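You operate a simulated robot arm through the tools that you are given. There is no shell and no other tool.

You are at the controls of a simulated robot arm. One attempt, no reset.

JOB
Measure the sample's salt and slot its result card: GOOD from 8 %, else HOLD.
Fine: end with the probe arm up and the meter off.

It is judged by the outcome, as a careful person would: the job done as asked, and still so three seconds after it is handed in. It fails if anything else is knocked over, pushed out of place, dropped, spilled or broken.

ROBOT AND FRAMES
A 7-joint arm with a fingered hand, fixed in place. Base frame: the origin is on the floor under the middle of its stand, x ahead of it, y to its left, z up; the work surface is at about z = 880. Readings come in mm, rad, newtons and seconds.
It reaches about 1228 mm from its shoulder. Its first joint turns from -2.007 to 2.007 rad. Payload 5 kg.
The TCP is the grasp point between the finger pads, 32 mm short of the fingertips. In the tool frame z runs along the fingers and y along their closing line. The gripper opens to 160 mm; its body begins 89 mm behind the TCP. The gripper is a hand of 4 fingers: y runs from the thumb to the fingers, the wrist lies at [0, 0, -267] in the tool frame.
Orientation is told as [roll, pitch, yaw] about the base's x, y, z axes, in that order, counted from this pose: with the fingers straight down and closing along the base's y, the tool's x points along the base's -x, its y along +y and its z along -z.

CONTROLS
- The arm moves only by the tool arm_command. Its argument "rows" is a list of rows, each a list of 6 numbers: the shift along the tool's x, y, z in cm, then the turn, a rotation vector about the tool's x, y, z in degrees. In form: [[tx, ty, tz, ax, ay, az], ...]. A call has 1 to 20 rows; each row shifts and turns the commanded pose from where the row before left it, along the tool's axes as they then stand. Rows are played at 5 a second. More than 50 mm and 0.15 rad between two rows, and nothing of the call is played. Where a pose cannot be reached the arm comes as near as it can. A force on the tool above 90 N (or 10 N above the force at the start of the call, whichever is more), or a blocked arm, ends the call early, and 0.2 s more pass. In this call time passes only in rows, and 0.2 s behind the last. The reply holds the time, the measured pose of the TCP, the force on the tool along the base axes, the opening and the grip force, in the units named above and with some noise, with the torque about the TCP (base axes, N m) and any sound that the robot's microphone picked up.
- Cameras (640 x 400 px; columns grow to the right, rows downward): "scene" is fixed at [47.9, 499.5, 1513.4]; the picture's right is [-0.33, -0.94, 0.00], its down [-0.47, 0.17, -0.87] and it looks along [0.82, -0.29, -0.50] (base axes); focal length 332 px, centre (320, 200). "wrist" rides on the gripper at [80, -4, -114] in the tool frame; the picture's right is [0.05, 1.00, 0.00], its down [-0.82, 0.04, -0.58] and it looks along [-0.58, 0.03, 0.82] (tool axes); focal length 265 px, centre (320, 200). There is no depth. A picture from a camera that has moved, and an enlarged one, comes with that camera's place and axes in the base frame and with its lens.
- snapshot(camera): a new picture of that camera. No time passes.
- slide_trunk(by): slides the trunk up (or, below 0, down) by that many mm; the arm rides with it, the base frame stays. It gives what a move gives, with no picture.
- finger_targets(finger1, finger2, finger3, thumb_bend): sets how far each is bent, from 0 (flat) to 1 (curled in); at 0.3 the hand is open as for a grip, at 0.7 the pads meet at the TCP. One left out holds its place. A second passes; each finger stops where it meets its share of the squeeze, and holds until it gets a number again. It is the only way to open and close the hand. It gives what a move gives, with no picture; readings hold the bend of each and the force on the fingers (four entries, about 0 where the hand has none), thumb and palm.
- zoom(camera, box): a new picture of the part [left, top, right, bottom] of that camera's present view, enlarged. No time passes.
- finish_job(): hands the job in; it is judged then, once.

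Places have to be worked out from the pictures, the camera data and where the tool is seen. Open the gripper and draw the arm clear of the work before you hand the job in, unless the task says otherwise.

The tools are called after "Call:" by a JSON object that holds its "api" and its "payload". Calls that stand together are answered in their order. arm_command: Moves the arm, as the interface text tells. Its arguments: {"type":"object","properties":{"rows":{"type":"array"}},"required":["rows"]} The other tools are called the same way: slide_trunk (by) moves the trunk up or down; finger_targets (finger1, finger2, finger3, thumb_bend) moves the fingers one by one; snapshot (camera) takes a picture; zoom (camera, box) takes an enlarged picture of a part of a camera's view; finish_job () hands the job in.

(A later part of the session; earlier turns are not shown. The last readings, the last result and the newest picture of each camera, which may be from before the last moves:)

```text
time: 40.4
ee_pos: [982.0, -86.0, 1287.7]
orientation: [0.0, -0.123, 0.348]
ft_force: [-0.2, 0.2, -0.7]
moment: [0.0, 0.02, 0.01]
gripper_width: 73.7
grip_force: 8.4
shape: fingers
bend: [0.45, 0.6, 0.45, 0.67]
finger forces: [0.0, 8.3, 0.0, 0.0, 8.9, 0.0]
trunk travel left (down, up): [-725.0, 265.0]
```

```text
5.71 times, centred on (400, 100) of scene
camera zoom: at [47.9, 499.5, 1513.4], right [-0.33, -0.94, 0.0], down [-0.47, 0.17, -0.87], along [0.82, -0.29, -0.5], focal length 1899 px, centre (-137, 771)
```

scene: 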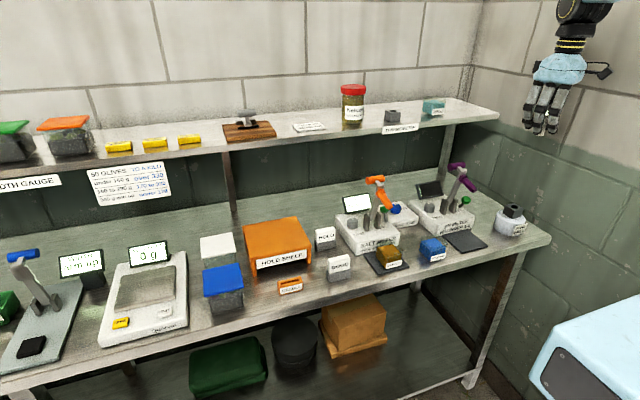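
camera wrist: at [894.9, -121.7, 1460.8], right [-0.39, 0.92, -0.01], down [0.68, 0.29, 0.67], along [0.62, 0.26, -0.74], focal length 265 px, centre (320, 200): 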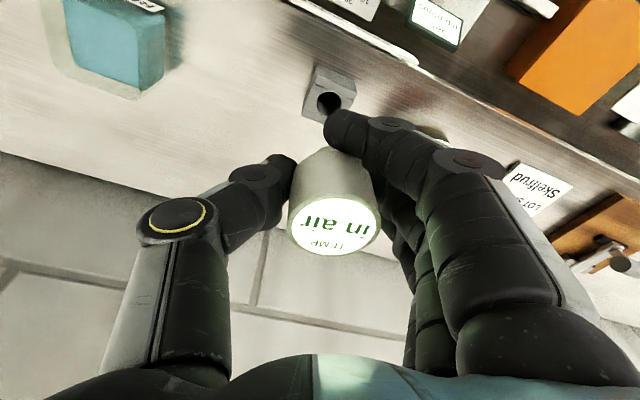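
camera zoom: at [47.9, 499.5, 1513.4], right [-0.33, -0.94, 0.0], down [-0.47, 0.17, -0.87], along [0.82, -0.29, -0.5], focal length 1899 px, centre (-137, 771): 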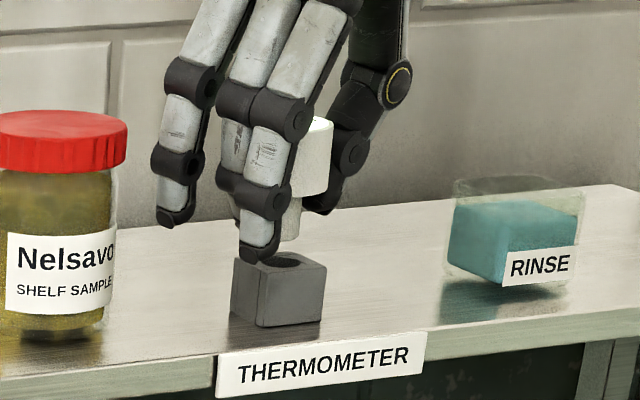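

The stem end is directly above the hole (within 1 mm), about 14 mm over it. I'll go down another 33 mm in small steps, leaving the cap just above its seat.

Call:
{"api": "arm_command", "payload": {"rows": [[0.122, 0, 0.992, 0, 0, 0], [0.061, 0, 0.496, 0, 0, 0], [0.061, 0, 0.496, 0, 0, 0], [0.061, 0, 0.496, 0, 0, 0], [0.061, 0, 0.496, 0, 0, 0], [0.037, 0, 0.298, 0, 0, 0]]}}

Call:
{"api": "zoom", "payload": {"camera": "wrist", "box": [260, 80, 400, 265]}}

Call:
{"api": "zoom", "payload": {"camera": "scene", "box": [365, 65, 435, 135]}}

```text
time: 41.8
ee_pos: [980.6, -83.2, 1264.4]
orientation: [-0.002, -0.133, 0.35]
ft_force: [6.5, 7.2, 48.8]
moment: [0.66, -0.37, -0.11]
gripper_width: 67.5
grip_force: 30.1
shape: fingers
bend: [0.45, 0.67, 0.45, 0.7]
finger forces: [0.0, 36.5, 0.1, 0.0, 22.4, 0.1]
trunk travel left (down, up): [-725.0, 265.0]
```

```text
2.16 times, centred on (330, 172) of wrist
camera zoom: at [893.4, -119.2, 1366.5], right [-0.39, 0.92, -0.01], down [0.67, 0.29, 0.68], along [0.63, 0.26, -0.73], focal length 574 px, centre (298, 260)
```

zoom: 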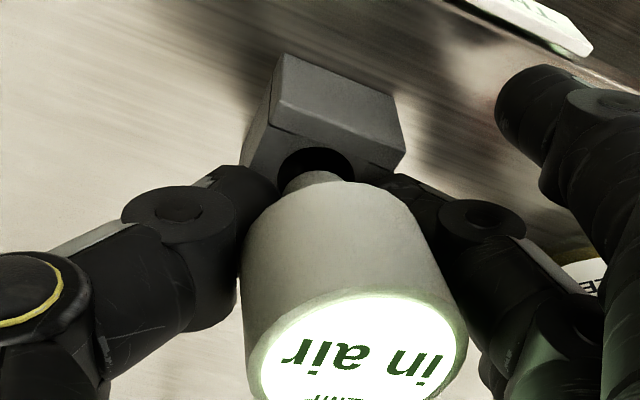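

```text
5.71 times, centred on (400, 100) of scene
camera zoom: at [47.9, 499.5, 1513.4], right [-0.33, -0.94, 0.0], down [-0.47, 0.17, -0.87], along [0.82, -0.29, -0.5], focal length 1899 px, centre (-137, 771)
```

zoom: 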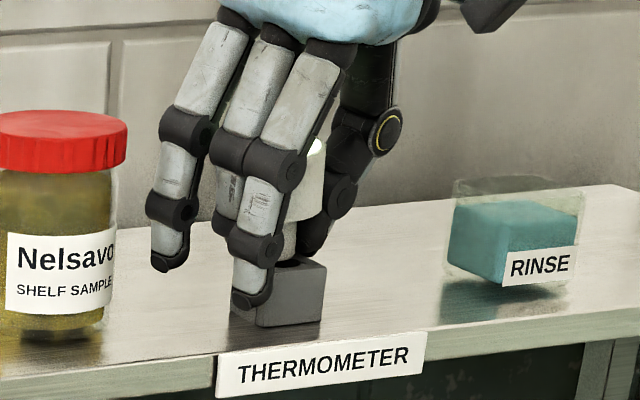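

Fingertips have met the top of the holder block (49 N) with the stem already about 10 mm inside the hole. I'll back up a little to take off that load.

Call:
{"api": "arm_command", "payload": {"rows": [[-0.037, 0, -0.298, 0, 0, 0], [-0.037, 0, -0.298, 0, 0, 0], [0, 0, 0, 0, 0, 0]]}}

Call:
{"api": "zoom", "payload": {"camera": "wrist", "box": [240, 80, 420, 280]}}

Call:
{"api": "zoom", "payload": {"camera": "scene", "box": [375, 80, 425, 130]}}

```text
time: 42.6
ee_pos: [981.0, -84.0, 1264.7]
orientation: [-0.001, -0.126, 0.351]
ft_force: [16.8, 13.7, 39.4]
moment: [1.04, -0.6, -0.47]
gripper_width: 67.1
grip_force: 26.9
shape: fingers
bend: [0.45, 0.68, 0.45, 0.7]
finger forces: [0.1, 41.4, 0.0, 0.0, 12.6, 0.1]
trunk travel left (down, up): [-725.0, 265.0]
```

```text
2.00 times, centred on (330, 180) of wrist
camera zoom: at [894.3, -119.0, 1367.1], right [-0.39, 0.92, -0.01], down [0.68, 0.29, 0.67], along [0.62, 0.26, -0.74], focal length 531 px, centre (300, 240)
```

zoom: 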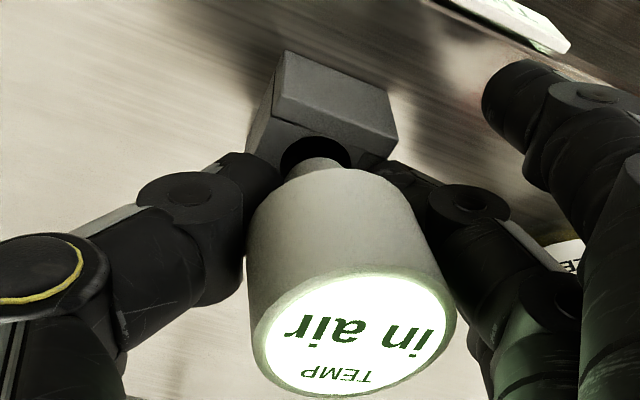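

```text
8.00 times, centred on (400, 105) of scene
camera zoom: at [47.9, 499.5, 1513.4], right [-0.33, -0.94, 0.0], down [-0.47, 0.17, -0.87], along [0.82, -0.29, -0.5], focal length 2659 px, centre (-320, 960)
```

zoom: 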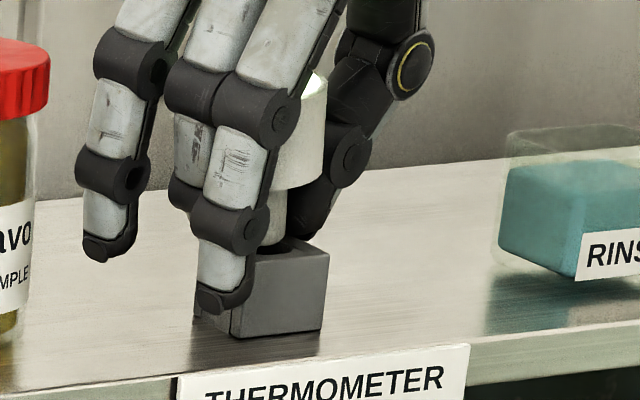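

The load has barely dropped, as the arm was still commanded lower. I'll rise further, in small steps, until the force vanishes.

Call:
{"api": "arm_command", "payload": {"rows": [[-0.037, 0, -0.298, 0, 0, 0], [-0.037, 0, -0.298, 0, 0, 0], [0, 0, 0, 0, 0, 0]]}}

Call:
{"api": "zoom", "payload": {"camera": "wrist", "box": [240, 80, 420, 280]}}

```text
time: 43.4
ee_pos: [981.1, -85.7, 1265.1]
orientation: [-0.001, -0.119, 0.349]
ft_force: [4.8, 9.0, 10.1]
moment: [0.6, -0.14, -0.2]
gripper_width: 66.4
grip_force: 10.7
shape: fingers
bend: [0.45, 0.64, 0.45, 0.7]
finger forces: [0.1, 19.4, 0.0, 0.0, 2.2, 0.0]
trunk travel left (down, up): [-725.0, 265.0]
```

```text
2.00 times, centred on (330, 180) of wrist
camera zoom: at [894.7, -120.4, 1369.2], right [-0.39, 0.92, -0.01], down [0.68, 0.29, 0.67], along [0.62, 0.26, -0.74], focal length 531 px, centre (300, 240)
```

zoom: 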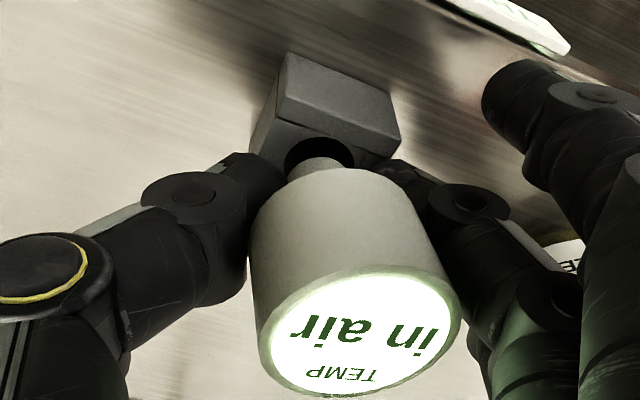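

Nearly unloaded now (10 N). I'll rise 4 mm more and re-squeeze, to secure the cap before deciding how to re-align.

Call:
{"api": "arm_command", "payload": {"rows": [[-0.025, 0, -0.2, 0, 0, 0], [-0.025, 0, -0.2, 0, 0, 0], [0, 0, 0, 0, 0, 0]]}}

Call:
{"api": "zoom", "payload": {"camera": "wrist", "box": [240, 80, 420, 280]}}

Call:
{"api": "zoom", "payload": {"camera": "scene", "box": [375, 80, 425, 130]}}

```text
time: 44.2
ee_pos: [982.4, -87.3, 1270.7]
orientation: [-0.001, -0.121, 0.349]
ft_force: [-0.5, -0.8, 0.1]
moment: [-0.01, -0.01, 0.02]
gripper_width: 67.5
grip_force: 5.5
shape: fingers
bend: [0.45, 0.64, 0.45, 0.69]
finger forces: [0.1, 5.5, 0.0, 0.0, 5.5, 0.0]
trunk travel left (down, up): [-725.0, 265.0]
```

```text
2.00 times, centred on (330, 180) of wrist
camera zoom: at [895.4, -122.6, 1374.3], right [-0.39, 0.92, -0.01], down [0.68, 0.29, 0.67], along [0.62, 0.26, -0.74], focal length 531 px, centre (300, 240)
```

zoom: 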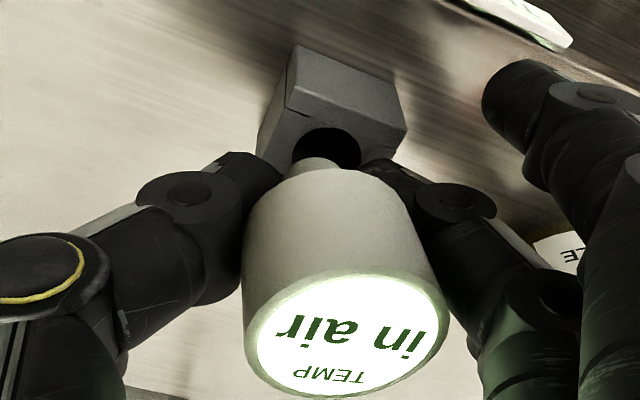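

```text
8.00 times, centred on (400, 105) of scene
camera zoom: at [47.9, 499.5, 1513.4], right [-0.33, -0.94, 0.0], down [-0.47, 0.17, -0.87], along [0.82, -0.29, -0.5], focal length 2659 px, centre (-320, 960)
```

zoom: 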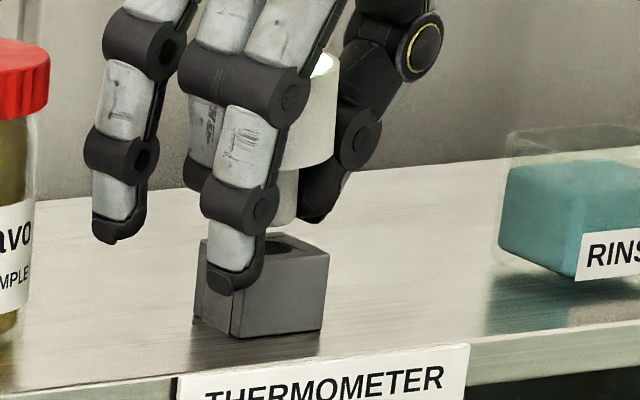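

The thermometer is held (5.5 N) but the stem came to rest on the block's rim, not in the hole, and the cap slipped up about 14 mm and leans a few degrees. I'll rise 15 mm, squeeze again and measure with sharper pictures.

Call:
{"api": "arm_command", "payload": {"rows": [[-0.092, 0, -0.744, 0, 0, 0], [-0.092, 0, -0.744, 0, 0, 0], [0, 0, 0, 0, 0, 0]]}}

Call:
{"api": "finger_targets", "payload": {"finger2": 0.8, "thumb_bend": 0.8}}

Call:
{"api": "zoom", "payload": {"camera": "wrist", "box": [270, 100, 400, 200]}}

Call:
{"api": "zoom", "payload": {"camera": "wrist", "box": [270, 170, 400, 290]}}

Call:
{"api": "zoom", "payload": {"camera": "scene", "box": [375, 75, 425, 130]}}

```text
time: 45.0
ee_pos: [982.8, -85.3, 1285.7]
orientation: [0.0, -0.123, 0.35]
ft_force: [-0.2, -0.4, -2.2]
moment: [-0.02, -0.01, 0.0]
gripper_width: 67.8
grip_force: 5.7
shape: fingers
bend: [0.45, 0.64, 0.45, 0.69]
finger forces: [0.0, 5.4, 0.0, 0.0, 5.6, 0.0]
trunk travel left (down, up): [-725.0, 265.0]
```

```text
time: 46.0
ee_pos: [982.2, -85.9, 1287.2]
orientation: [0.0, -0.122, 0.349]
ft_force: [0.9, 0.1, -0.4]
moment: [-0.03, 0.01, 0.04]
gripper_width: 58.5
grip_force: 11.2
shape: fingers
bend: [0.45, 0.67, 0.45, 0.75]
finger forces: [0.0, 11.4, 0.1, 0.1, 11.5, 0.0]
trunk travel left (down, up): [-725.0, 265.0]
```

```text
4.00 times, centred on (335, 150) of wrist
camera zoom: at [895.6, -120.6, 1389.8], right [-0.39, 0.92, -0.01], down [0.68, 0.29, 0.67], along [0.62, 0.26, -0.74], focal length 1062 px, centre (260, 400)
```

zoom: 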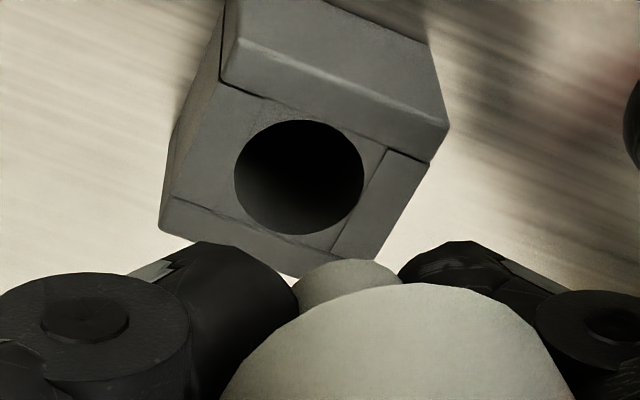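

```text
3.33 times, centred on (335, 230) of wrist
camera zoom: at [895.6, -120.6, 1389.8], right [-0.39, 0.92, -0.01], down [0.68, 0.29, 0.67], along [0.62, 0.26, -0.74], focal length 885 px, centre (270, 100)
```

zoom: 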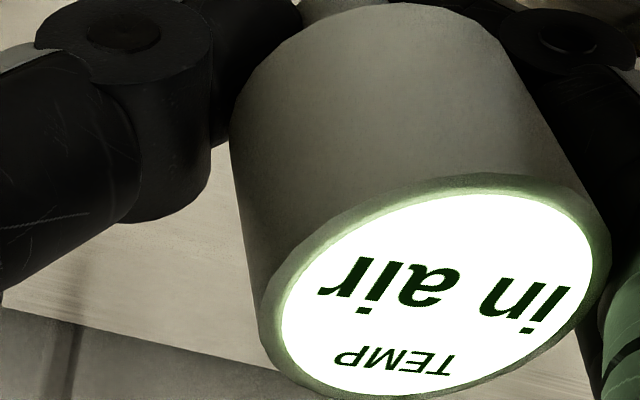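

```text
7.27 times, centred on (400, 102) of scene
camera zoom: at [47.9, 499.5, 1513.4], right [-0.33, -0.94, 0.0], down [-0.47, 0.17, -0.87], along [0.82, -0.29, -0.5], focal length 2417 px, centre (-262, 909)
```

zoom: 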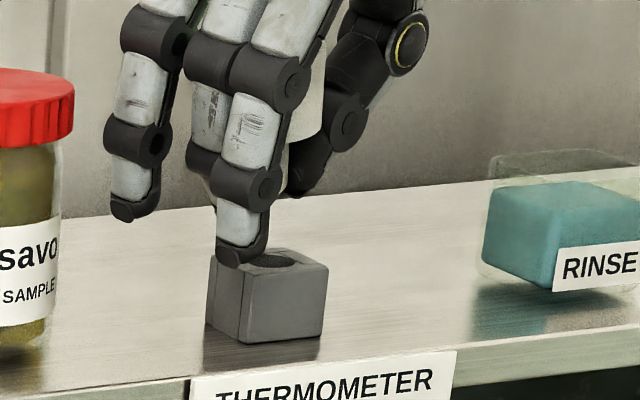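

The extra squeeze has shoved the cap toward the fingers and tilted it by about 8°, gripping it low; I must not squeeze further. I'll roll the hand to bring the thermometer upright again (still clear above the holder), then measure.

Call:
{"api": "arm_command", "payload": {"rows": [[0, 0, 0, -2.6, 0.5, 0], [0, 0, 0, -2.6, 0.5, 0], [0, 0, 0, -2.5, 0.5, 0], [0, 0, 0, 0, 0, 0]]}}

Call:
{"api": "zoom", "payload": {"camera": "wrist", "box": [270, 100, 400, 200]}}

Call:
{"api": "zoom", "payload": {"camera": "wrist", "box": [270, 170, 410, 290]}}

Call:
{"api": "zoom", "payload": {"camera": "scene", "box": [375, 65, 425, 130]}}

```text
time: 47.0
ee_pos: [981.7, -85.2, 1286.6]
orientation: [0.135, -0.095, 0.353]
ft_force: [-0.3, 0.3, 0.1]
moment: [-0.03, -0.03, -0.02]
gripper_width: 59.0
grip_force: 11.1
shape: fingers
bend: [0.45, 0.67, 0.45, 0.75]
finger forces: [0.0, 11.3, 0.0, 0.1, 11.4, 0.1]
trunk travel left (down, up): [-725.0, 265.0]
```

```text
4.00 times, centred on (335, 150) of wrist
camera zoom: at [903.2, -134.3, 1390.9], right [-0.4, 0.91, 0.13], down [0.72, 0.23, 0.65], along [0.56, 0.35, -0.75], focal length 1062 px, centre (260, 400)
```

zoom: 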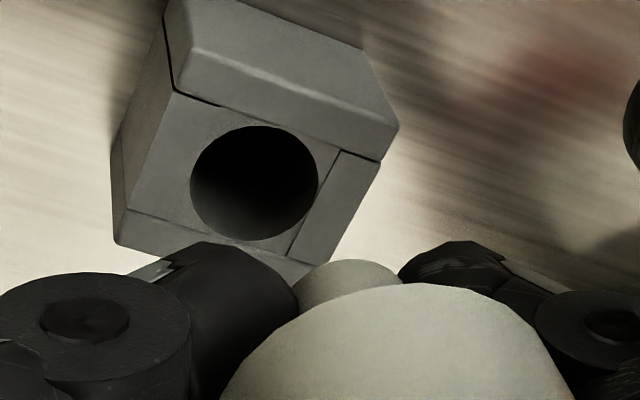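

```text
3.33 times, centred on (340, 230) of wrist
camera zoom: at [903.2, -134.3, 1390.9], right [-0.4, 0.91, 0.13], down [0.72, 0.23, 0.65], along [0.56, 0.35, -0.75], focal length 885 px, centre (253, 100)
```

zoom: 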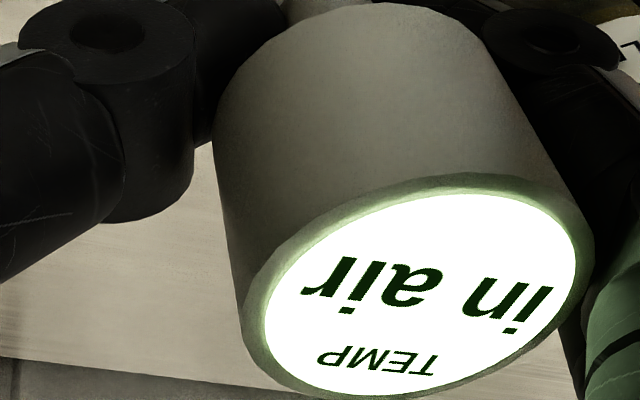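

```text
6.15 times, centred on (400, 98) of scene
camera zoom: at [47.9, 499.5, 1513.4], right [-0.33, -0.94, 0.0], down [-0.47, 0.17, -0.87], along [0.82, -0.29, -0.5], focal length 2045 px, centre (-172, 831)
```

zoom: 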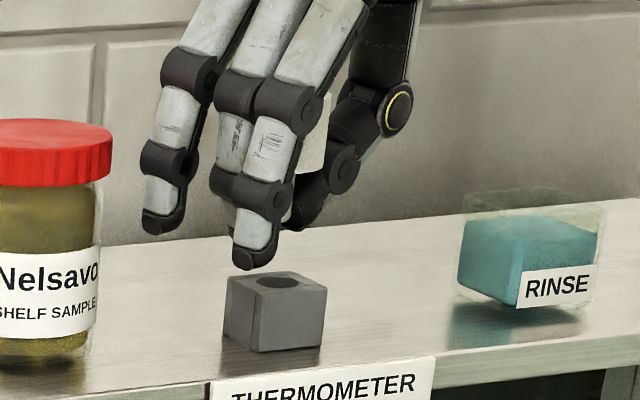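

Now the thermometer is upright (axis about (974, -71)) while the hole is at about (981, -79). I'll shift the hand by (+6.6, -7.6) mm, lower it by 12 mm along base z, and look again.

Call:
{"api": "arm_command", "payload": {"rows": [[-0.178, -0.468, -0.046, 0, 0, 0], [-0.178, -0.468, -0.046, 0, 0, 0], [0.057, -0.08, 0.592, 0, 0, 0], [0.057, -0.08, 0.592, 0, 0, 0], [0, 0, 0, 0, 0, 0]]}}

Call:
{"api": "zoom", "payload": {"camera": "wrist", "box": [270, 100, 400, 200]}}

Call:
{"api": "zoom", "payload": {"camera": "scene", "box": [375, 65, 425, 130]}}

```text
time: 48.2
ee_pos: [989.7, -93.0, 1273.9]
orientation: [0.134, -0.094, 0.349]
ft_force: [0.2, -0.3, -2.0]
moment: [-0.03, -0.01, 0.03]
gripper_width: 59.1
grip_force: 11.3
shape: fingers
bend: [0.45, 0.67, 0.45, 0.75]
finger forces: [0.1, 11.3, 0.1, 0.0, 11.4, 0.0]
trunk travel left (down, up): [-725.0, 265.0]
```

```text
4.00 times, centred on (335, 150) of wrist
camera zoom: at [910.2, -142.1, 1378.7], right [-0.4, 0.91, 0.13], down [0.72, 0.23, 0.65], along [0.56, 0.35, -0.75], focal length 1062 px, centre (260, 400)
```

zoom: 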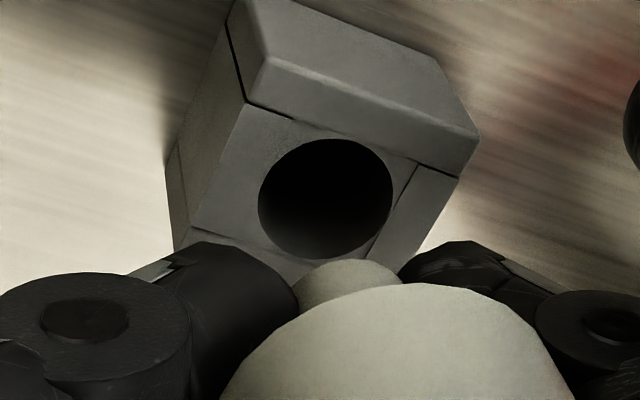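

```text
6.15 times, centred on (400, 98) of scene
camera zoom: at [47.9, 499.5, 1513.4], right [-0.33, -0.94, 0.0], down [-0.47, 0.17, -0.87], along [0.82, -0.29, -0.5], focal length 2045 px, centre (-172, 831)
```

zoom: 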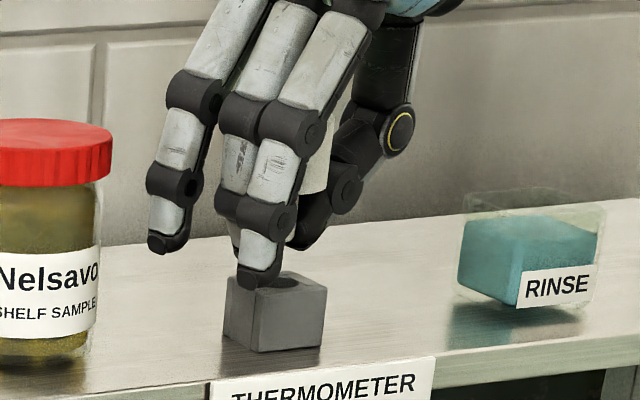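

The hole and stem axis agree within about 1–2 mm. The fingers have slipped under the cap's lower edge and cradle it like a V, so opening them a little should let the thermometer settle down gently between the pads; I'll do this in small steps and watch.

Call:
{"api": "finger_targets", "payload": {"finger2": 0.66, "thumb_bend": 0.73}}

Call:
{"api": "zoom", "payload": {"camera": "wrist", "box": [250, 100, 430, 290]}}

Call:
{"api": "zoom", "payload": {"camera": "scene", "box": [375, 65, 425, 130]}}

```text
time: 49.2
ee_pos: [989.5, -93.2, 1274.6]
orientation: [0.135, -0.096, 0.351]
ft_force: [0.1, 0.8, -0.6]
moment: [-0.01, 0.01, 0.0]
gripper_width: 61.9
grip_force: 5.4
shape: fingers
bend: [0.45, 0.63, 0.45, 0.72]
finger forces: [0.0, 5.3, 0.1, 0.0, 5.1, 0.1]
trunk travel left (down, up): [-725.0, 265.0]
```

```text
2.11 times, centred on (340, 195) of wrist
camera zoom: at [910.2, -142.1, 1378.7], right [-0.4, 0.91, 0.13], down [0.72, 0.23, 0.65], along [0.56, 0.35, -0.75], focal length 559 px, centre (278, 210)
```

zoom: 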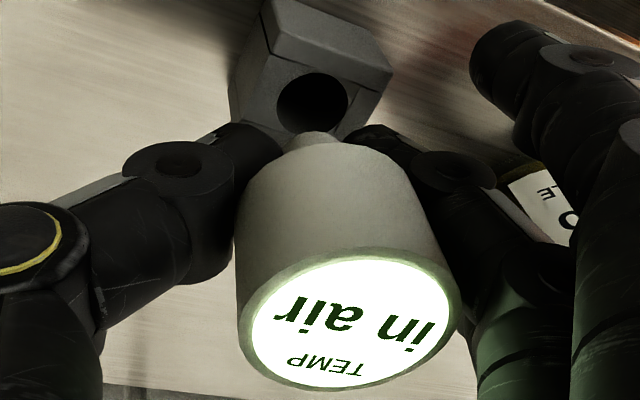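

```text
6.15 times, centred on (400, 98) of scene
camera zoom: at [47.9, 499.5, 1513.4], right [-0.33, -0.94, 0.0], down [-0.47, 0.17, -0.87], along [0.82, -0.29, -0.5], focal length 2045 px, centre (-172, 831)
```

zoom: 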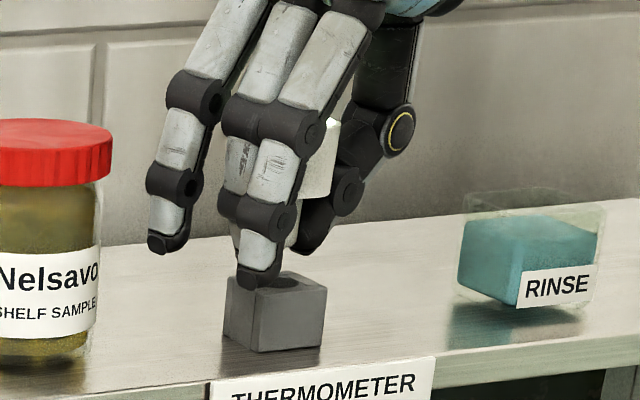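

That works: the cap settled downward and re-centred, still held at 5 N. Another small step.

Call:
{"api": "finger_targets", "payload": {"finger2": 0.63, "thumb_bend": 0.7}}

Call:
{"api": "zoom", "payload": {"camera": "wrist", "box": [250, 100, 430, 290]}}

Call:
{"api": "zoom", "payload": {"camera": "scene", "box": [375, 65, 425, 130]}}

```text
time: 50.2
ee_pos: [989.7, -94.3, 1274.9]
orientation: [0.133, -0.096, 0.349]
ft_force: [-0.8, -0.5, -1.2]
moment: [-0.01, 0.0, -0.03]
gripper_width: 64.7
grip_force: 1.2
shape: fingers
bend: [0.45, 0.62, 0.45, 0.7]
finger forces: [0.0, 1.6, 0.0, 0.0, 1.4, 0.0]
trunk travel left (down, up): [-725.0, 265.0]
```

```text
2.11 times, centred on (340, 195) of wrist
camera zoom: at [910.2, -142.1, 1378.7], right [-0.4, 0.91, 0.13], down [0.72, 0.23, 0.65], along [0.56, 0.35, -0.75], focal length 559 px, centre (278, 210)
```

zoom: 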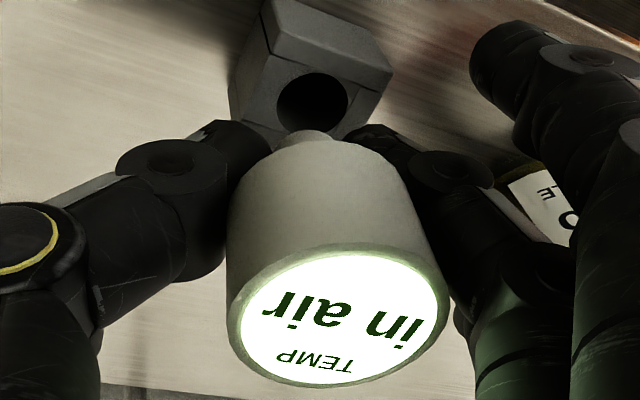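

```text
6.15 times, centred on (400, 98) of scene
camera zoom: at [47.9, 499.5, 1513.4], right [-0.33, -0.94, 0.0], down [-0.47, 0.17, -0.87], along [0.82, -0.29, -0.5], focal length 2045 px, centre (-172, 831)
```

zoom: 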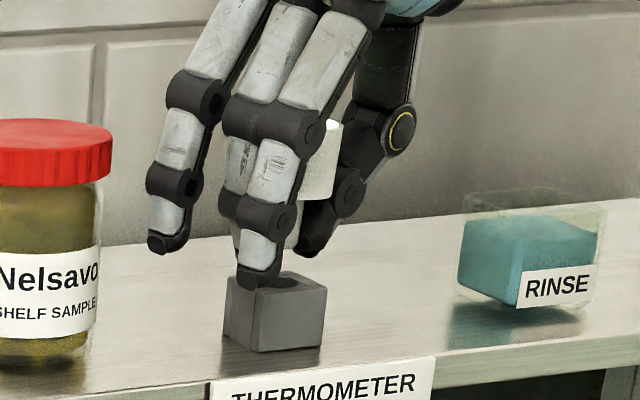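

The grip is down to 1.5 N and the cap moved about 7 mm in y with the thumb. I'll measure carefully again before going on.

Call:
{"api": "zoom", "payload": {"camera": "wrist", "box": [280, 110, 390, 190]}}

Call:
{"api": "zoom", "payload": {"camera": "wrist", "box": [280, 155, 400, 285]}}

```text
5.00 times, centred on (335, 150) of wrist
camera zoom: at [910.2, -142.1, 1378.7], right [-0.4, 0.91, 0.13], down [0.72, 0.23, 0.65], along [0.56, 0.35, -0.75], focal length 1327 px, centre (245, 450)
```

zoom: 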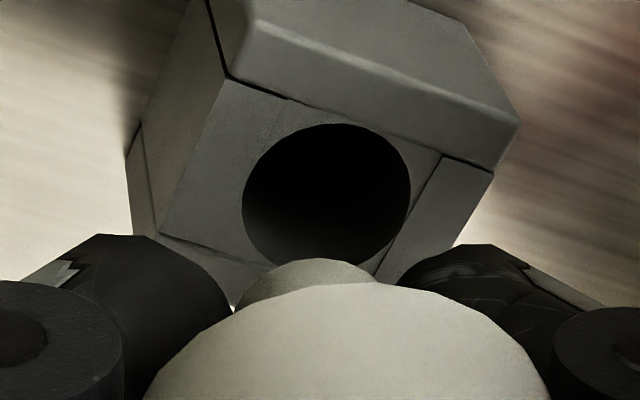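

```text
3.08 times, centred on (340, 220) of wrist
camera zoom: at [910.2, -142.1, 1378.7], right [-0.4, 0.91, 0.13], down [0.72, 0.23, 0.65], along [0.56, 0.35, -0.75], focal length 817 px, centre (258, 138)
```

zoom: 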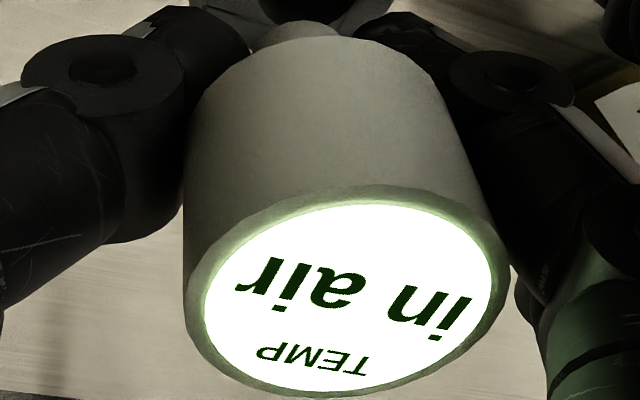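

The cap has returned to be in line with the hand, so it now leans by the roll I had added. I'll take that roll back (+7.2° about x, +3° about y) gently and measure once more.

Call:
{"api": "arm_command", "payload": {"rows": [[0, 0, 0, 1.8, 0.8, 0], [0, 0, 0, 1.8, 0.8, 0], [0, 0, 0, 1.8, 0.7, 0], [0, 0, 0, 1.8, 0.7, 0], [0, 0, 0, 0, 0, 0]]}}

Call:
{"api": "zoom", "payload": {"camera": "wrist", "box": [280, 110, 390, 190]}}

Call:
{"api": "zoom", "payload": {"camera": "wrist", "box": [280, 155, 400, 285]}}

Call:
{"api": "zoom", "payload": {"camera": "scene", "box": [375, 65, 425, 130]}}

```text
time: 51.4
ee_pos: [989.9, -94.1, 1274.2]
orientation: [0.008, -0.042, 0.355]
ft_force: [-0.3, -0.5, -0.2]
moment: [0.01, 0.0, 0.02]
gripper_width: 64.3
grip_force: 1.8
shape: fingers
bend: [0.45, 0.62, 0.45, 0.7]
finger forces: [0.1, 1.6, 0.1, 0.1, 1.4, 0.1]
trunk travel left (down, up): [-725.0, 265.0]
```

```text
5.00 times, centred on (335, 150) of wrist
camera zoom: at [910.4, -127.3, 1384.8], right [-0.4, 0.92, 0.01], down [0.73, 0.31, 0.61], along [0.56, 0.25, -0.79], focal length 1327 px, centre (245, 450)
```

zoom: 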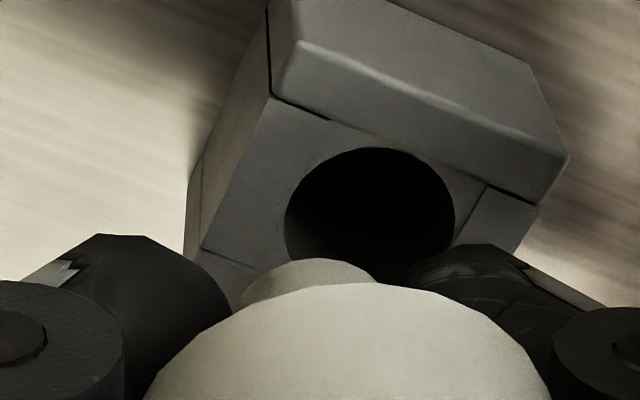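

```text
3.08 times, centred on (340, 220) of wrist
camera zoom: at [910.4, -127.3, 1384.8], right [-0.4, 0.92, 0.01], down [0.73, 0.31, 0.61], along [0.56, 0.25, -0.79], focal length 817 px, centre (258, 138)
```

zoom: 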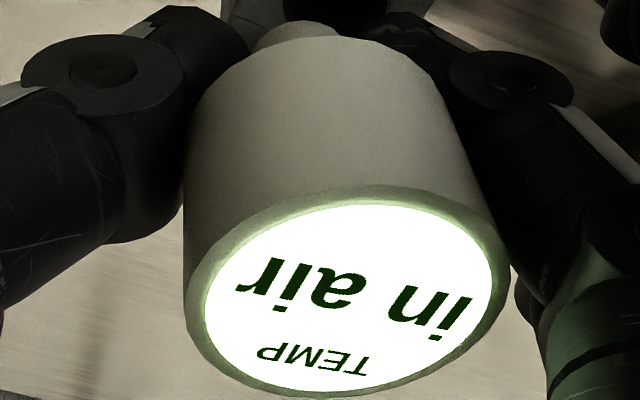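

```text
6.15 times, centred on (400, 98) of scene
camera zoom: at [47.9, 499.5, 1513.4], right [-0.33, -0.94, 0.0], down [-0.47, 0.17, -0.87], along [0.82, -0.29, -0.5], focal length 2045 px, centre (-172, 831)
```

zoom: 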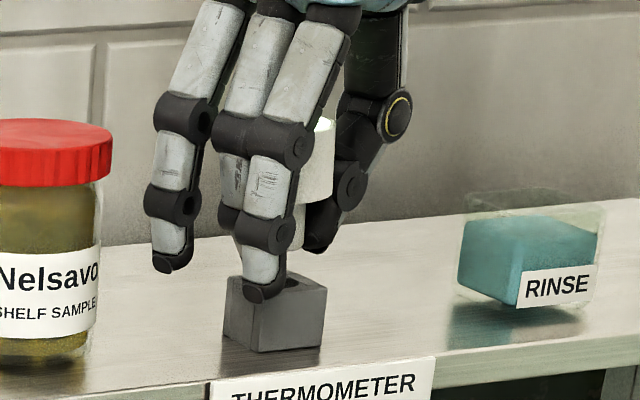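

Upright now within about a degree or two. I'll check the stem against the hole from the scene camera too.

Call:
{"api": "zoom", "payload": {"camera": "scene", "box": [385, 85, 415, 125]}}

Call:
{"api": "zoom", "payload": {"camera": "wrist", "box": [295, 120, 365, 180]}}

```text
10.00 times, centred on (400, 105) of scene
camera zoom: at [47.9, 499.5, 1513.4], right [-0.33, -0.94, 0.0], down [-0.47, 0.17, -0.87], along [0.82, -0.29, -0.5], focal length 3324 px, centre (-480, 1150)
```

zoom: 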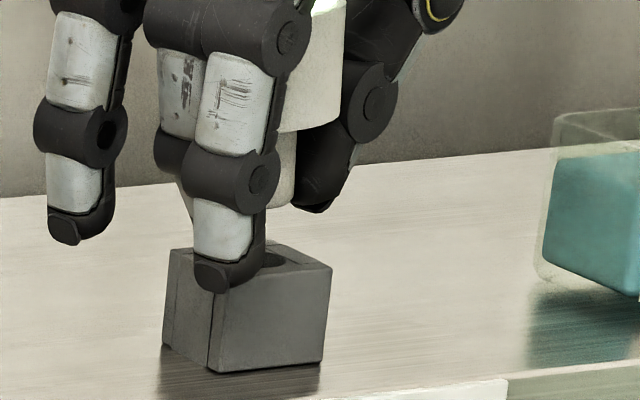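

```text
6.67 times, centred on (330, 150) of wrist
camera zoom: at [910.4, -127.3, 1384.8], right [-0.4, 0.92, 0.01], down [0.73, 0.31, 0.61], along [0.56, 0.25, -0.79], focal length 1769 px, centre (253, 533)
```

zoom: 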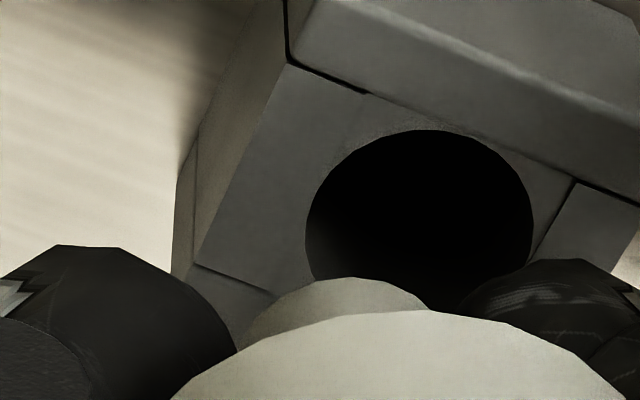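

The stem is about 20 mm wide in a 22.5 mm hole, so alignment must be close to 1 mm. Before aligning finely I'll let the cap settle a bit lower in the hand, with another small opening step.

Call:
{"api": "finger_targets", "payload": {"finger2": 0.615, "thumb_bend": 0.69}}

Call:
{"api": "zoom", "payload": {"camera": "wrist", "box": [270, 115, 400, 285]}}

Call:
{"api": "zoom", "payload": {"camera": "scene", "box": [385, 85, 415, 125]}}

```text
time: 52.4
ee_pos: [988.0, -93.4, 1274.5]
orientation: [0.007, -0.044, 0.357]
ft_force: [0.5, 0.4, 0.3]
moment: [-0.02, -0.01, -0.02]
gripper_width: 65.8
grip_force: 0.1
shape: fingers
bend: [0.45, 0.61, 0.45, 0.69]
finger forces: [0.1, 0.0, 0.0, 0.0, 0.0, 0.0]
trunk travel left (down, up): [-725.0, 265.0]
```

```text
2.35 times, centred on (335, 200) of wrist
camera zoom: at [910.4, -127.0, 1384.9], right [-0.4, 0.92, 0.01], down [0.73, 0.31, 0.61], along [0.56, 0.25, -0.79], focal length 624 px, centre (285, 200)
```

zoom: 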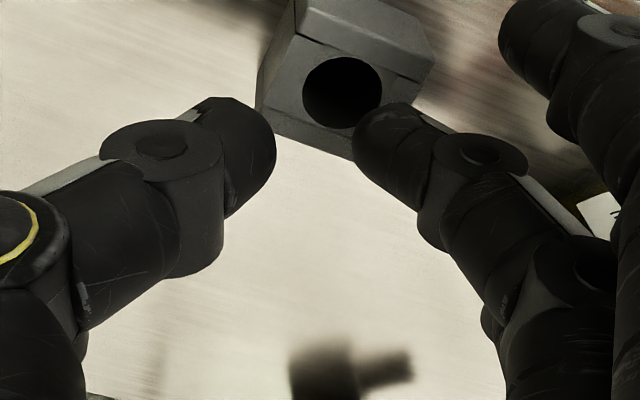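

```text
10.00 times, centred on (400, 105) of scene
camera zoom: at [47.9, 499.5, 1513.4], right [-0.33, -0.94, 0.0], down [-0.47, 0.17, -0.87], along [0.82, -0.29, -0.5], focal length 3324 px, centre (-480, 1150)
```

zoom: 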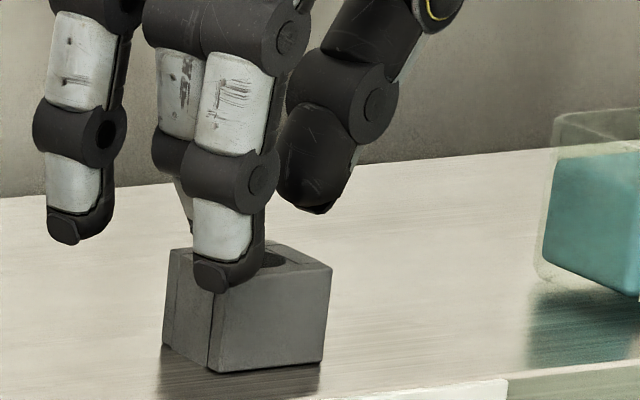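

The thermometer has slipped out of the hand – I need to see where it went at once.

Call:
{"api": "snapshot", "payload": {"camera": "wrist"}}

Call:
{"api": "snapshot", "payload": {"camera": "scene"}}

Call:
{"api": "zoom", "payload": {"camera": "scene", "box": [330, 60, 510, 260]}}

```text
taken
camera wrist: at [910.4, -127.0, 1384.9], right [-0.4, 0.92, 0.01], down [0.73, 0.31, 0.61], along [0.56, 0.25, -0.79], focal length 265 px, centre (320, 200)
```

wrist: 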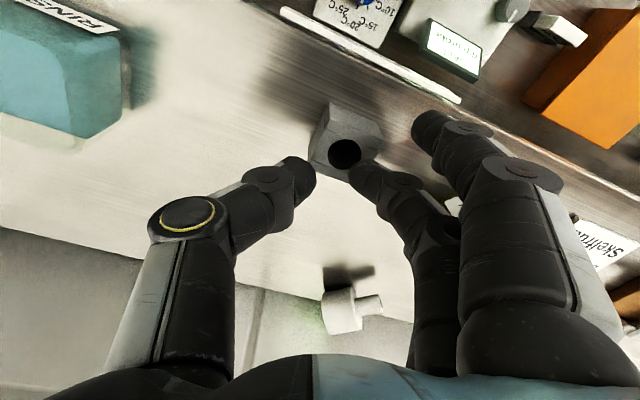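

```text
taken
```

scene: 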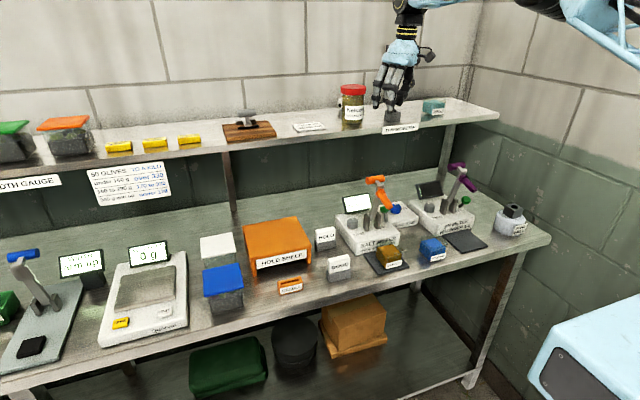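

```text
2.00 times, centred on (420, 160) of scene
camera zoom: at [47.9, 499.5, 1513.4], right [-0.33, -0.94, 0.0], down [-0.47, 0.17, -0.87], along [0.82, -0.29, -0.5], focal length 665 px, centre (120, 280)
```

zoom: 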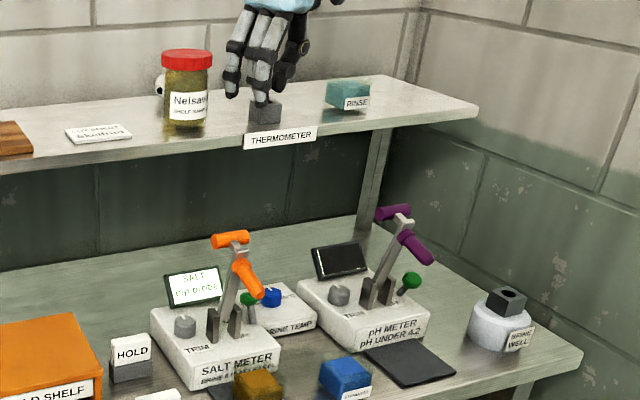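

The thermometer dropped and now lies on its side on the shelf behind the jar, at roughly (1180, 20), cap toward the wall; nothing else seems disturbed. I'll rise straight up and look at it properly, to recover it.

Call:
{"api": "arm_command", "payload": {"rows": [[0, 0, -4, 0, 0, 0], [0, 0, -4, 0, 0, 0], [0, 0, -4, 0, 0, 0], [0, 0, -4, 0, 0, 0]]}}

Call:
{"api": "snapshot", "payload": {"camera": "wrist"}}

Call:
{"api": "zoom", "payload": {"camera": "scene", "box": [325, 75, 415, 135]}}

```text
time: 53.4
ee_pos: [967.7, -100.6, 1434.5]
orientation: [0.009, -0.046, 0.354]
ft_force: [0.0, -0.1, 0.1]
moment: [0.02, -0.04, -0.02]
gripper_width: 65.8
grip_force: 0.1
shape: fingers
bend: [0.45, 0.61, 0.45, 0.69]
finger forces: [0.0, 0.0, 0.0, 0.1, 0.0, 0.0]
out of reach, approached as far as the arm can: row 4
trunk travel left (down, up): [-725.0, 265.0]
```

```text
taken
camera wrist: at [888.4, -134.2, 1544.9], right [-0.4, 0.92, 0.01], down [0.73, 0.31, 0.61], along [0.56, 0.25, -0.79], focal length 265 px, centre (320, 200)
```

wrist: 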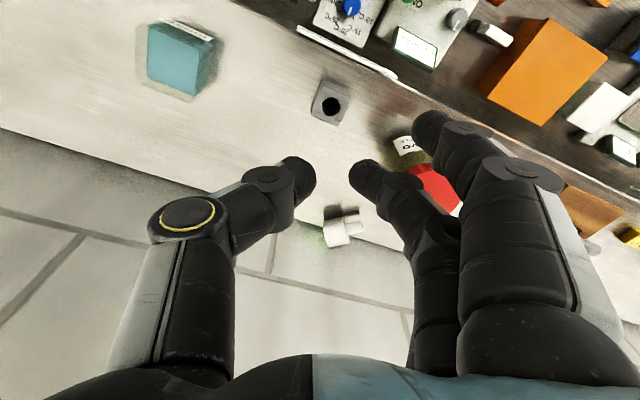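

```text
6.67 times, centred on (370, 105) of scene
camera zoom: at [47.9, 499.5, 1513.4], right [-0.33, -0.94, 0.0], down [-0.47, 0.17, -0.87], along [0.82, -0.29, -0.5], focal length 2216 px, centre (-13, 833)
```

zoom: 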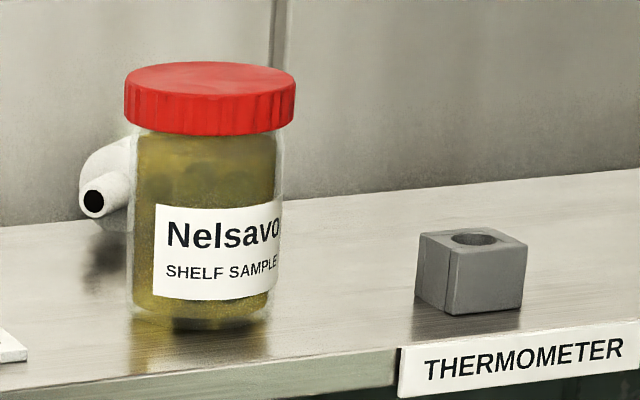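

It lies on its side at the shelf's back edge by the wall, with the stem toward the camera. Let me zoom in for its exact pose.

Call:
{"api": "zoom", "payload": {"camera": "wrist", "box": [290, 180, 400, 270]}}

Call:
{"api": "zoom", "payload": {"camera": "scene", "box": [330, 90, 360, 115]}}

```text
4.44 times, centred on (345, 225) of wrist
camera zoom: at [888.4, -134.2, 1544.9], right [-0.4, 0.92, 0.01], down [0.73, 0.31, 0.61], along [0.56, 0.25, -0.79], focal length 1180 px, centre (209, 89)
```

zoom: 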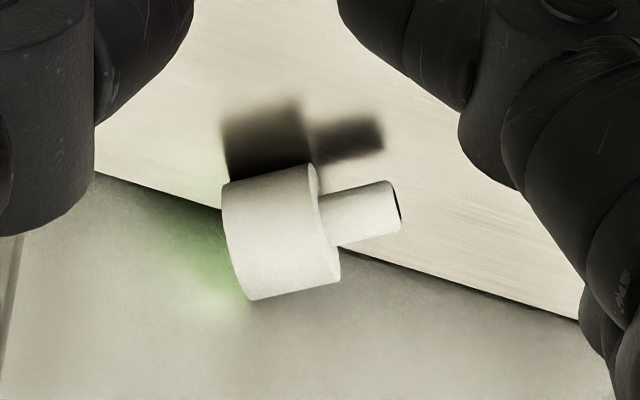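

```text
16.00 times, centred on (345, 102) of scene
camera zoom: at [47.9, 499.5, 1513.4], right [-0.33, -0.94, 0.0], down [-0.47, 0.17, -0.87], along [0.82, -0.29, -0.5], focal length 5318 px, centre (-80, 1760)
```

zoom: 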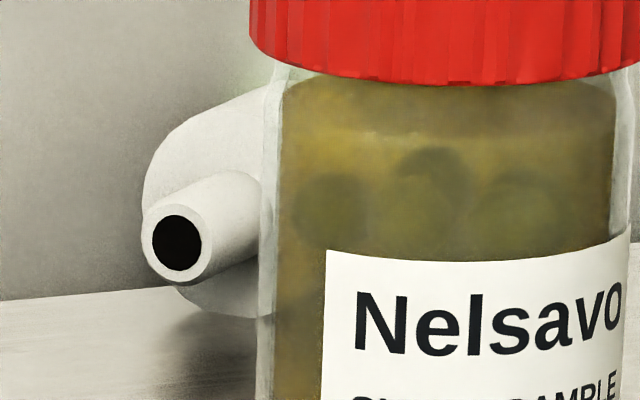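

The cap lies on its side against the wall at about (1172, 22), with its stem pointing to (-x, +y). To reach over it I'll first need more height, so I'll pull the hand back a little and raise the trunk by 200 mm.

Call:
{"api": "arm_command", "payload": {"rows": [[3, 1, 1, 0, 0, 0], [3, 1, 1, 0, 0, 0]]}}

Call:
{"api": "slide_trunk", "payload": {"by": 200}}

Call:
{"api": "finger_targets", "payload": {"finger1": 0.3, "finger2": 0.3, "finger3": 0.3, "thumb_bend": 0.3}}

Call:
{"api": "snapshot", "payload": {"camera": "scene"}}

```text
time: 54.0
ee_pos: [907.5, -97.8, 1409.5]
orientation: [0.008, -0.046, 0.355]
ft_force: [0.4, 0.5, -1.1]
moment: [-0.1, 0.02, 0.02]
gripper_width: 65.8
grip_force: 0.1
shape: fingers
bend: [0.45, 0.61, 0.45, 0.69]
finger forces: [0.1, 0.0, 0.1, 0.1, 0.0, 0.0]
trunk travel left (down, up): [-725.0, 265.0]
```

```text
time: 56.2
ee_pos: [908.9, -101.5, 1609.8]
orientation: [0.009, -0.045, 0.356]
ft_force: [0.3, -0.7, 0.1]
moment: [-0.03, 0.03, 0.02]
gripper_width: 65.8
grip_force: 0.1
shape: fingers
bend: [0.45, 0.61, 0.45, 0.69]
finger forces: [0.0, 0.0, 0.1, 0.1, 0.0, 0.1]
trunk travel left (down, up): [-925.0, 65.0]
```

```text
time: 57.2
ee_pos: [908.4, -100.7, 1610.5]
orientation: [0.01, -0.044, 0.355]
ft_force: [-0.5, -0.4, 0.5]
moment: [0.02, 0.01, -0.02]
gripper_width: 169.8
grip_force: 0.1
shape: fingers
bend: [0.3, 0.3, 0.3, 0.3]
finger forces: [0.0, 0.0, 0.0, 0.1, 0.1, 0.0]
trunk travel left (down, up): [-925.0, 65.0]
```

```text
taken
```

scene: 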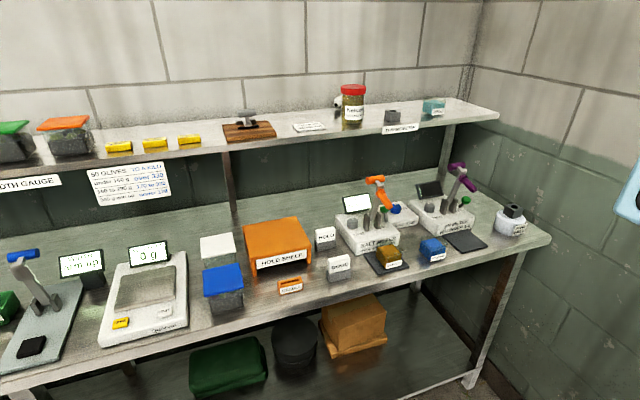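

Nothing else is disturbed. I'll level the hand and turn it to yaw +90° up here, so the thumb points toward the wall; then I can reach over the cap with the thumb tip and roll it away from the wall.

Call:
{"api": "arm_command", "payload": {"rows": [[0, 0, 0, 0.5, 2.6, 0], [0, 0, 0, 0, 0, -7.8], [0, 0, 0, 0, 0, -7.8], [0, 0, 0, 0, 0, -7.8], [0, 0, 0, 0, 0, -7.8], [0, 0, 0, 0, 0, -7.8], [0, 0, 0, 0, 0, -7.8], [0, 0, 0, 0, 0, -7.8], [0, 0, 0, 0, 0, -7.8], [0, 0, 0, 0, 0, -7.6]]}}

Call:
{"api": "snapshot", "payload": {"camera": "wrist"}}

```text
time: 59.4
ee_pos: [909.1, -104.9, 1609.8]
orientation: [0.001, -0.001, 1.577]
ft_force: [0.0, -0.6, 0.9]
moment: [0.13, 0.01, 0.02]
gripper_width: 169.9
grip_force: 0.1
shape: fingers
bend: [0.3, 0.3, 0.3, 0.3]
finger forces: [0.1, 0.0, 0.0, 0.1, 0.1, 0.0]
trunk travel left (down, up): [-925.0, 65.0]
```

```text
taken
camera wrist: at [913.4, -185.6, 1723.3], right [-1.0, -0.06, 0.0], down [-0.05, 0.81, 0.58], along [-0.04, 0.58, -0.82], focal length 265 px, centre (320, 200)
```

wrist: 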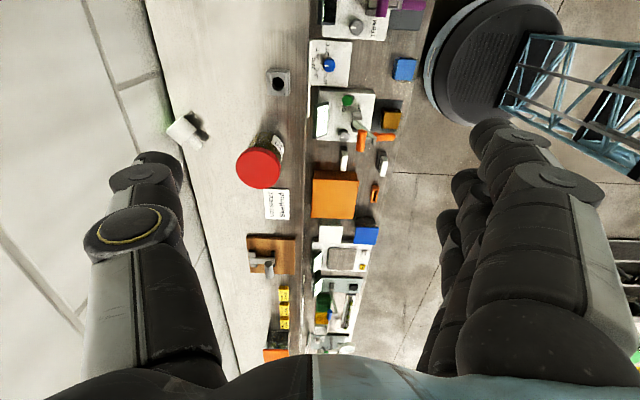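

A clear overview from above. I'll zoom in on the thermometer to fix its place and axis.

Call:
{"api": "zoom", "payload": {"camera": "wrist", "box": [150, 90, 290, 200]}}

Call:
{"api": "zoom", "payload": {"camera": "wrist", "box": [160, 105, 220, 155]}}

```text
3.64 times, centred on (220, 145) of wrist
camera zoom: at [913.4, -185.6, 1723.3], right [-1.0, -0.06, 0.0], down [-0.05, 0.81, 0.58], along [-0.04, 0.58, -0.82], focal length 965 px, centre (684, 400)
```

zoom: 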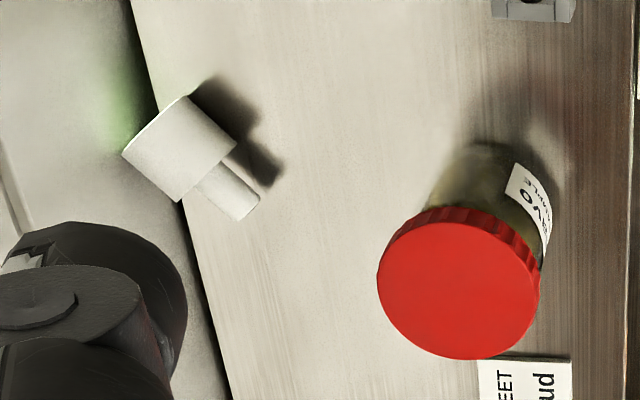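

```text
8.00 times, centred on (190, 130) of wrist
camera zoom: at [913.4, -185.6, 1723.3], right [-1.0, -0.06, 0.0], down [-0.05, 0.81, 0.58], along [-0.04, 0.58, -0.82], focal length 2123 px, centre (1360, 760)
```

zoom: 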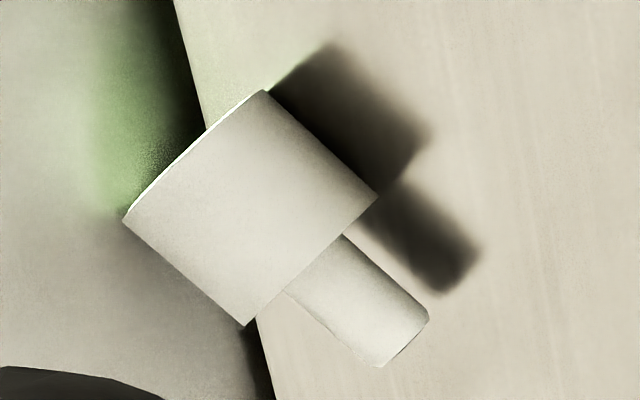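

The cap's centre is about (1171, 19) with its axis at 130° (stem toward -x, +y). I'll turn the hand to yaw 130°, so that the thumb faces the wall square to the cap, and move above, keeping the fingers off the jar.

Call:
{"api": "arm_command", "payload": {"rows": [[0, 0, 0, 0, 0, -8], [0, 0, 0, 0, 0, -8], [0, 0, 0, 0, 0, -8], [0, 0, 0, 0, 0, -8], [0, 0, 0, 0, 0, -8], [1.097, -2.69, 3, 0, 0, 0], [1.097, -2.69, 3, 0, 0, 0], [1.097, -2.69, 3, 0, 0, 0], [1.097, -2.69, 3, 0, 0, 0], [1.097, -2.69, 3, 0, 0, 0], [1.097, -2.69, 3, 0, 0, 0], [1.097, -2.69, 3, 0, 0, 0]]}}

Call:
{"api": "snapshot", "payload": {"camera": "wrist"}}

Call:
{"api": "snapshot", "payload": {"camera": "scene"}}

```text
time: 62.0
ee_pos: [789.6, -6.6, 1512.9]
orientation: [0.005, -0.001, 2.261]
ft_force: [-0.1, -0.4, 0.4]
moment: [0.02, 0.03, 0.01]
gripper_width: 170.8
grip_force: 0.1
shape: fingers
bend: [0.3, 0.3, 0.3, 0.3]
finger forces: [0.0, 0.0, 0.0, 0.0, 0.0, 0.0]
out of reach, approached as far as the arm can: row 2, 3, 4, 5, 6, 7, 8, 9, 10, 11, 12
trunk travel left (down, up): [-925.0, 65.0]
```

```text
taken
camera wrist: at [844.2, -65.0, 1626.1], right [-0.74, -0.68, 0.01], down [-0.55, 0.6, 0.58], along [-0.39, 0.42, -0.81], focal length 265 px, centre (320, 200)
```

wrist: 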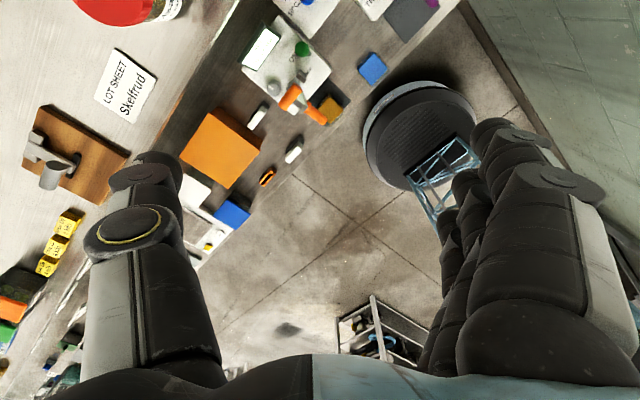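

```text
taken
```

scene: 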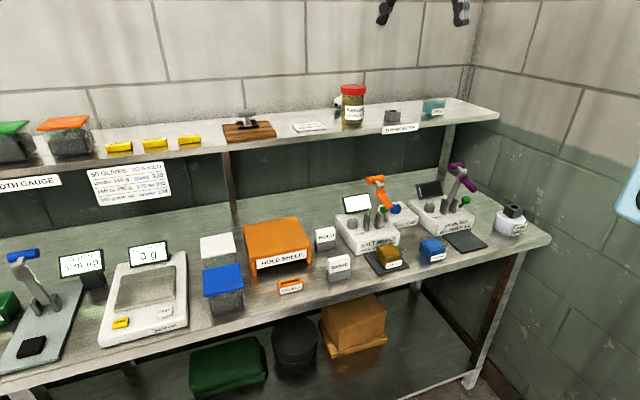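

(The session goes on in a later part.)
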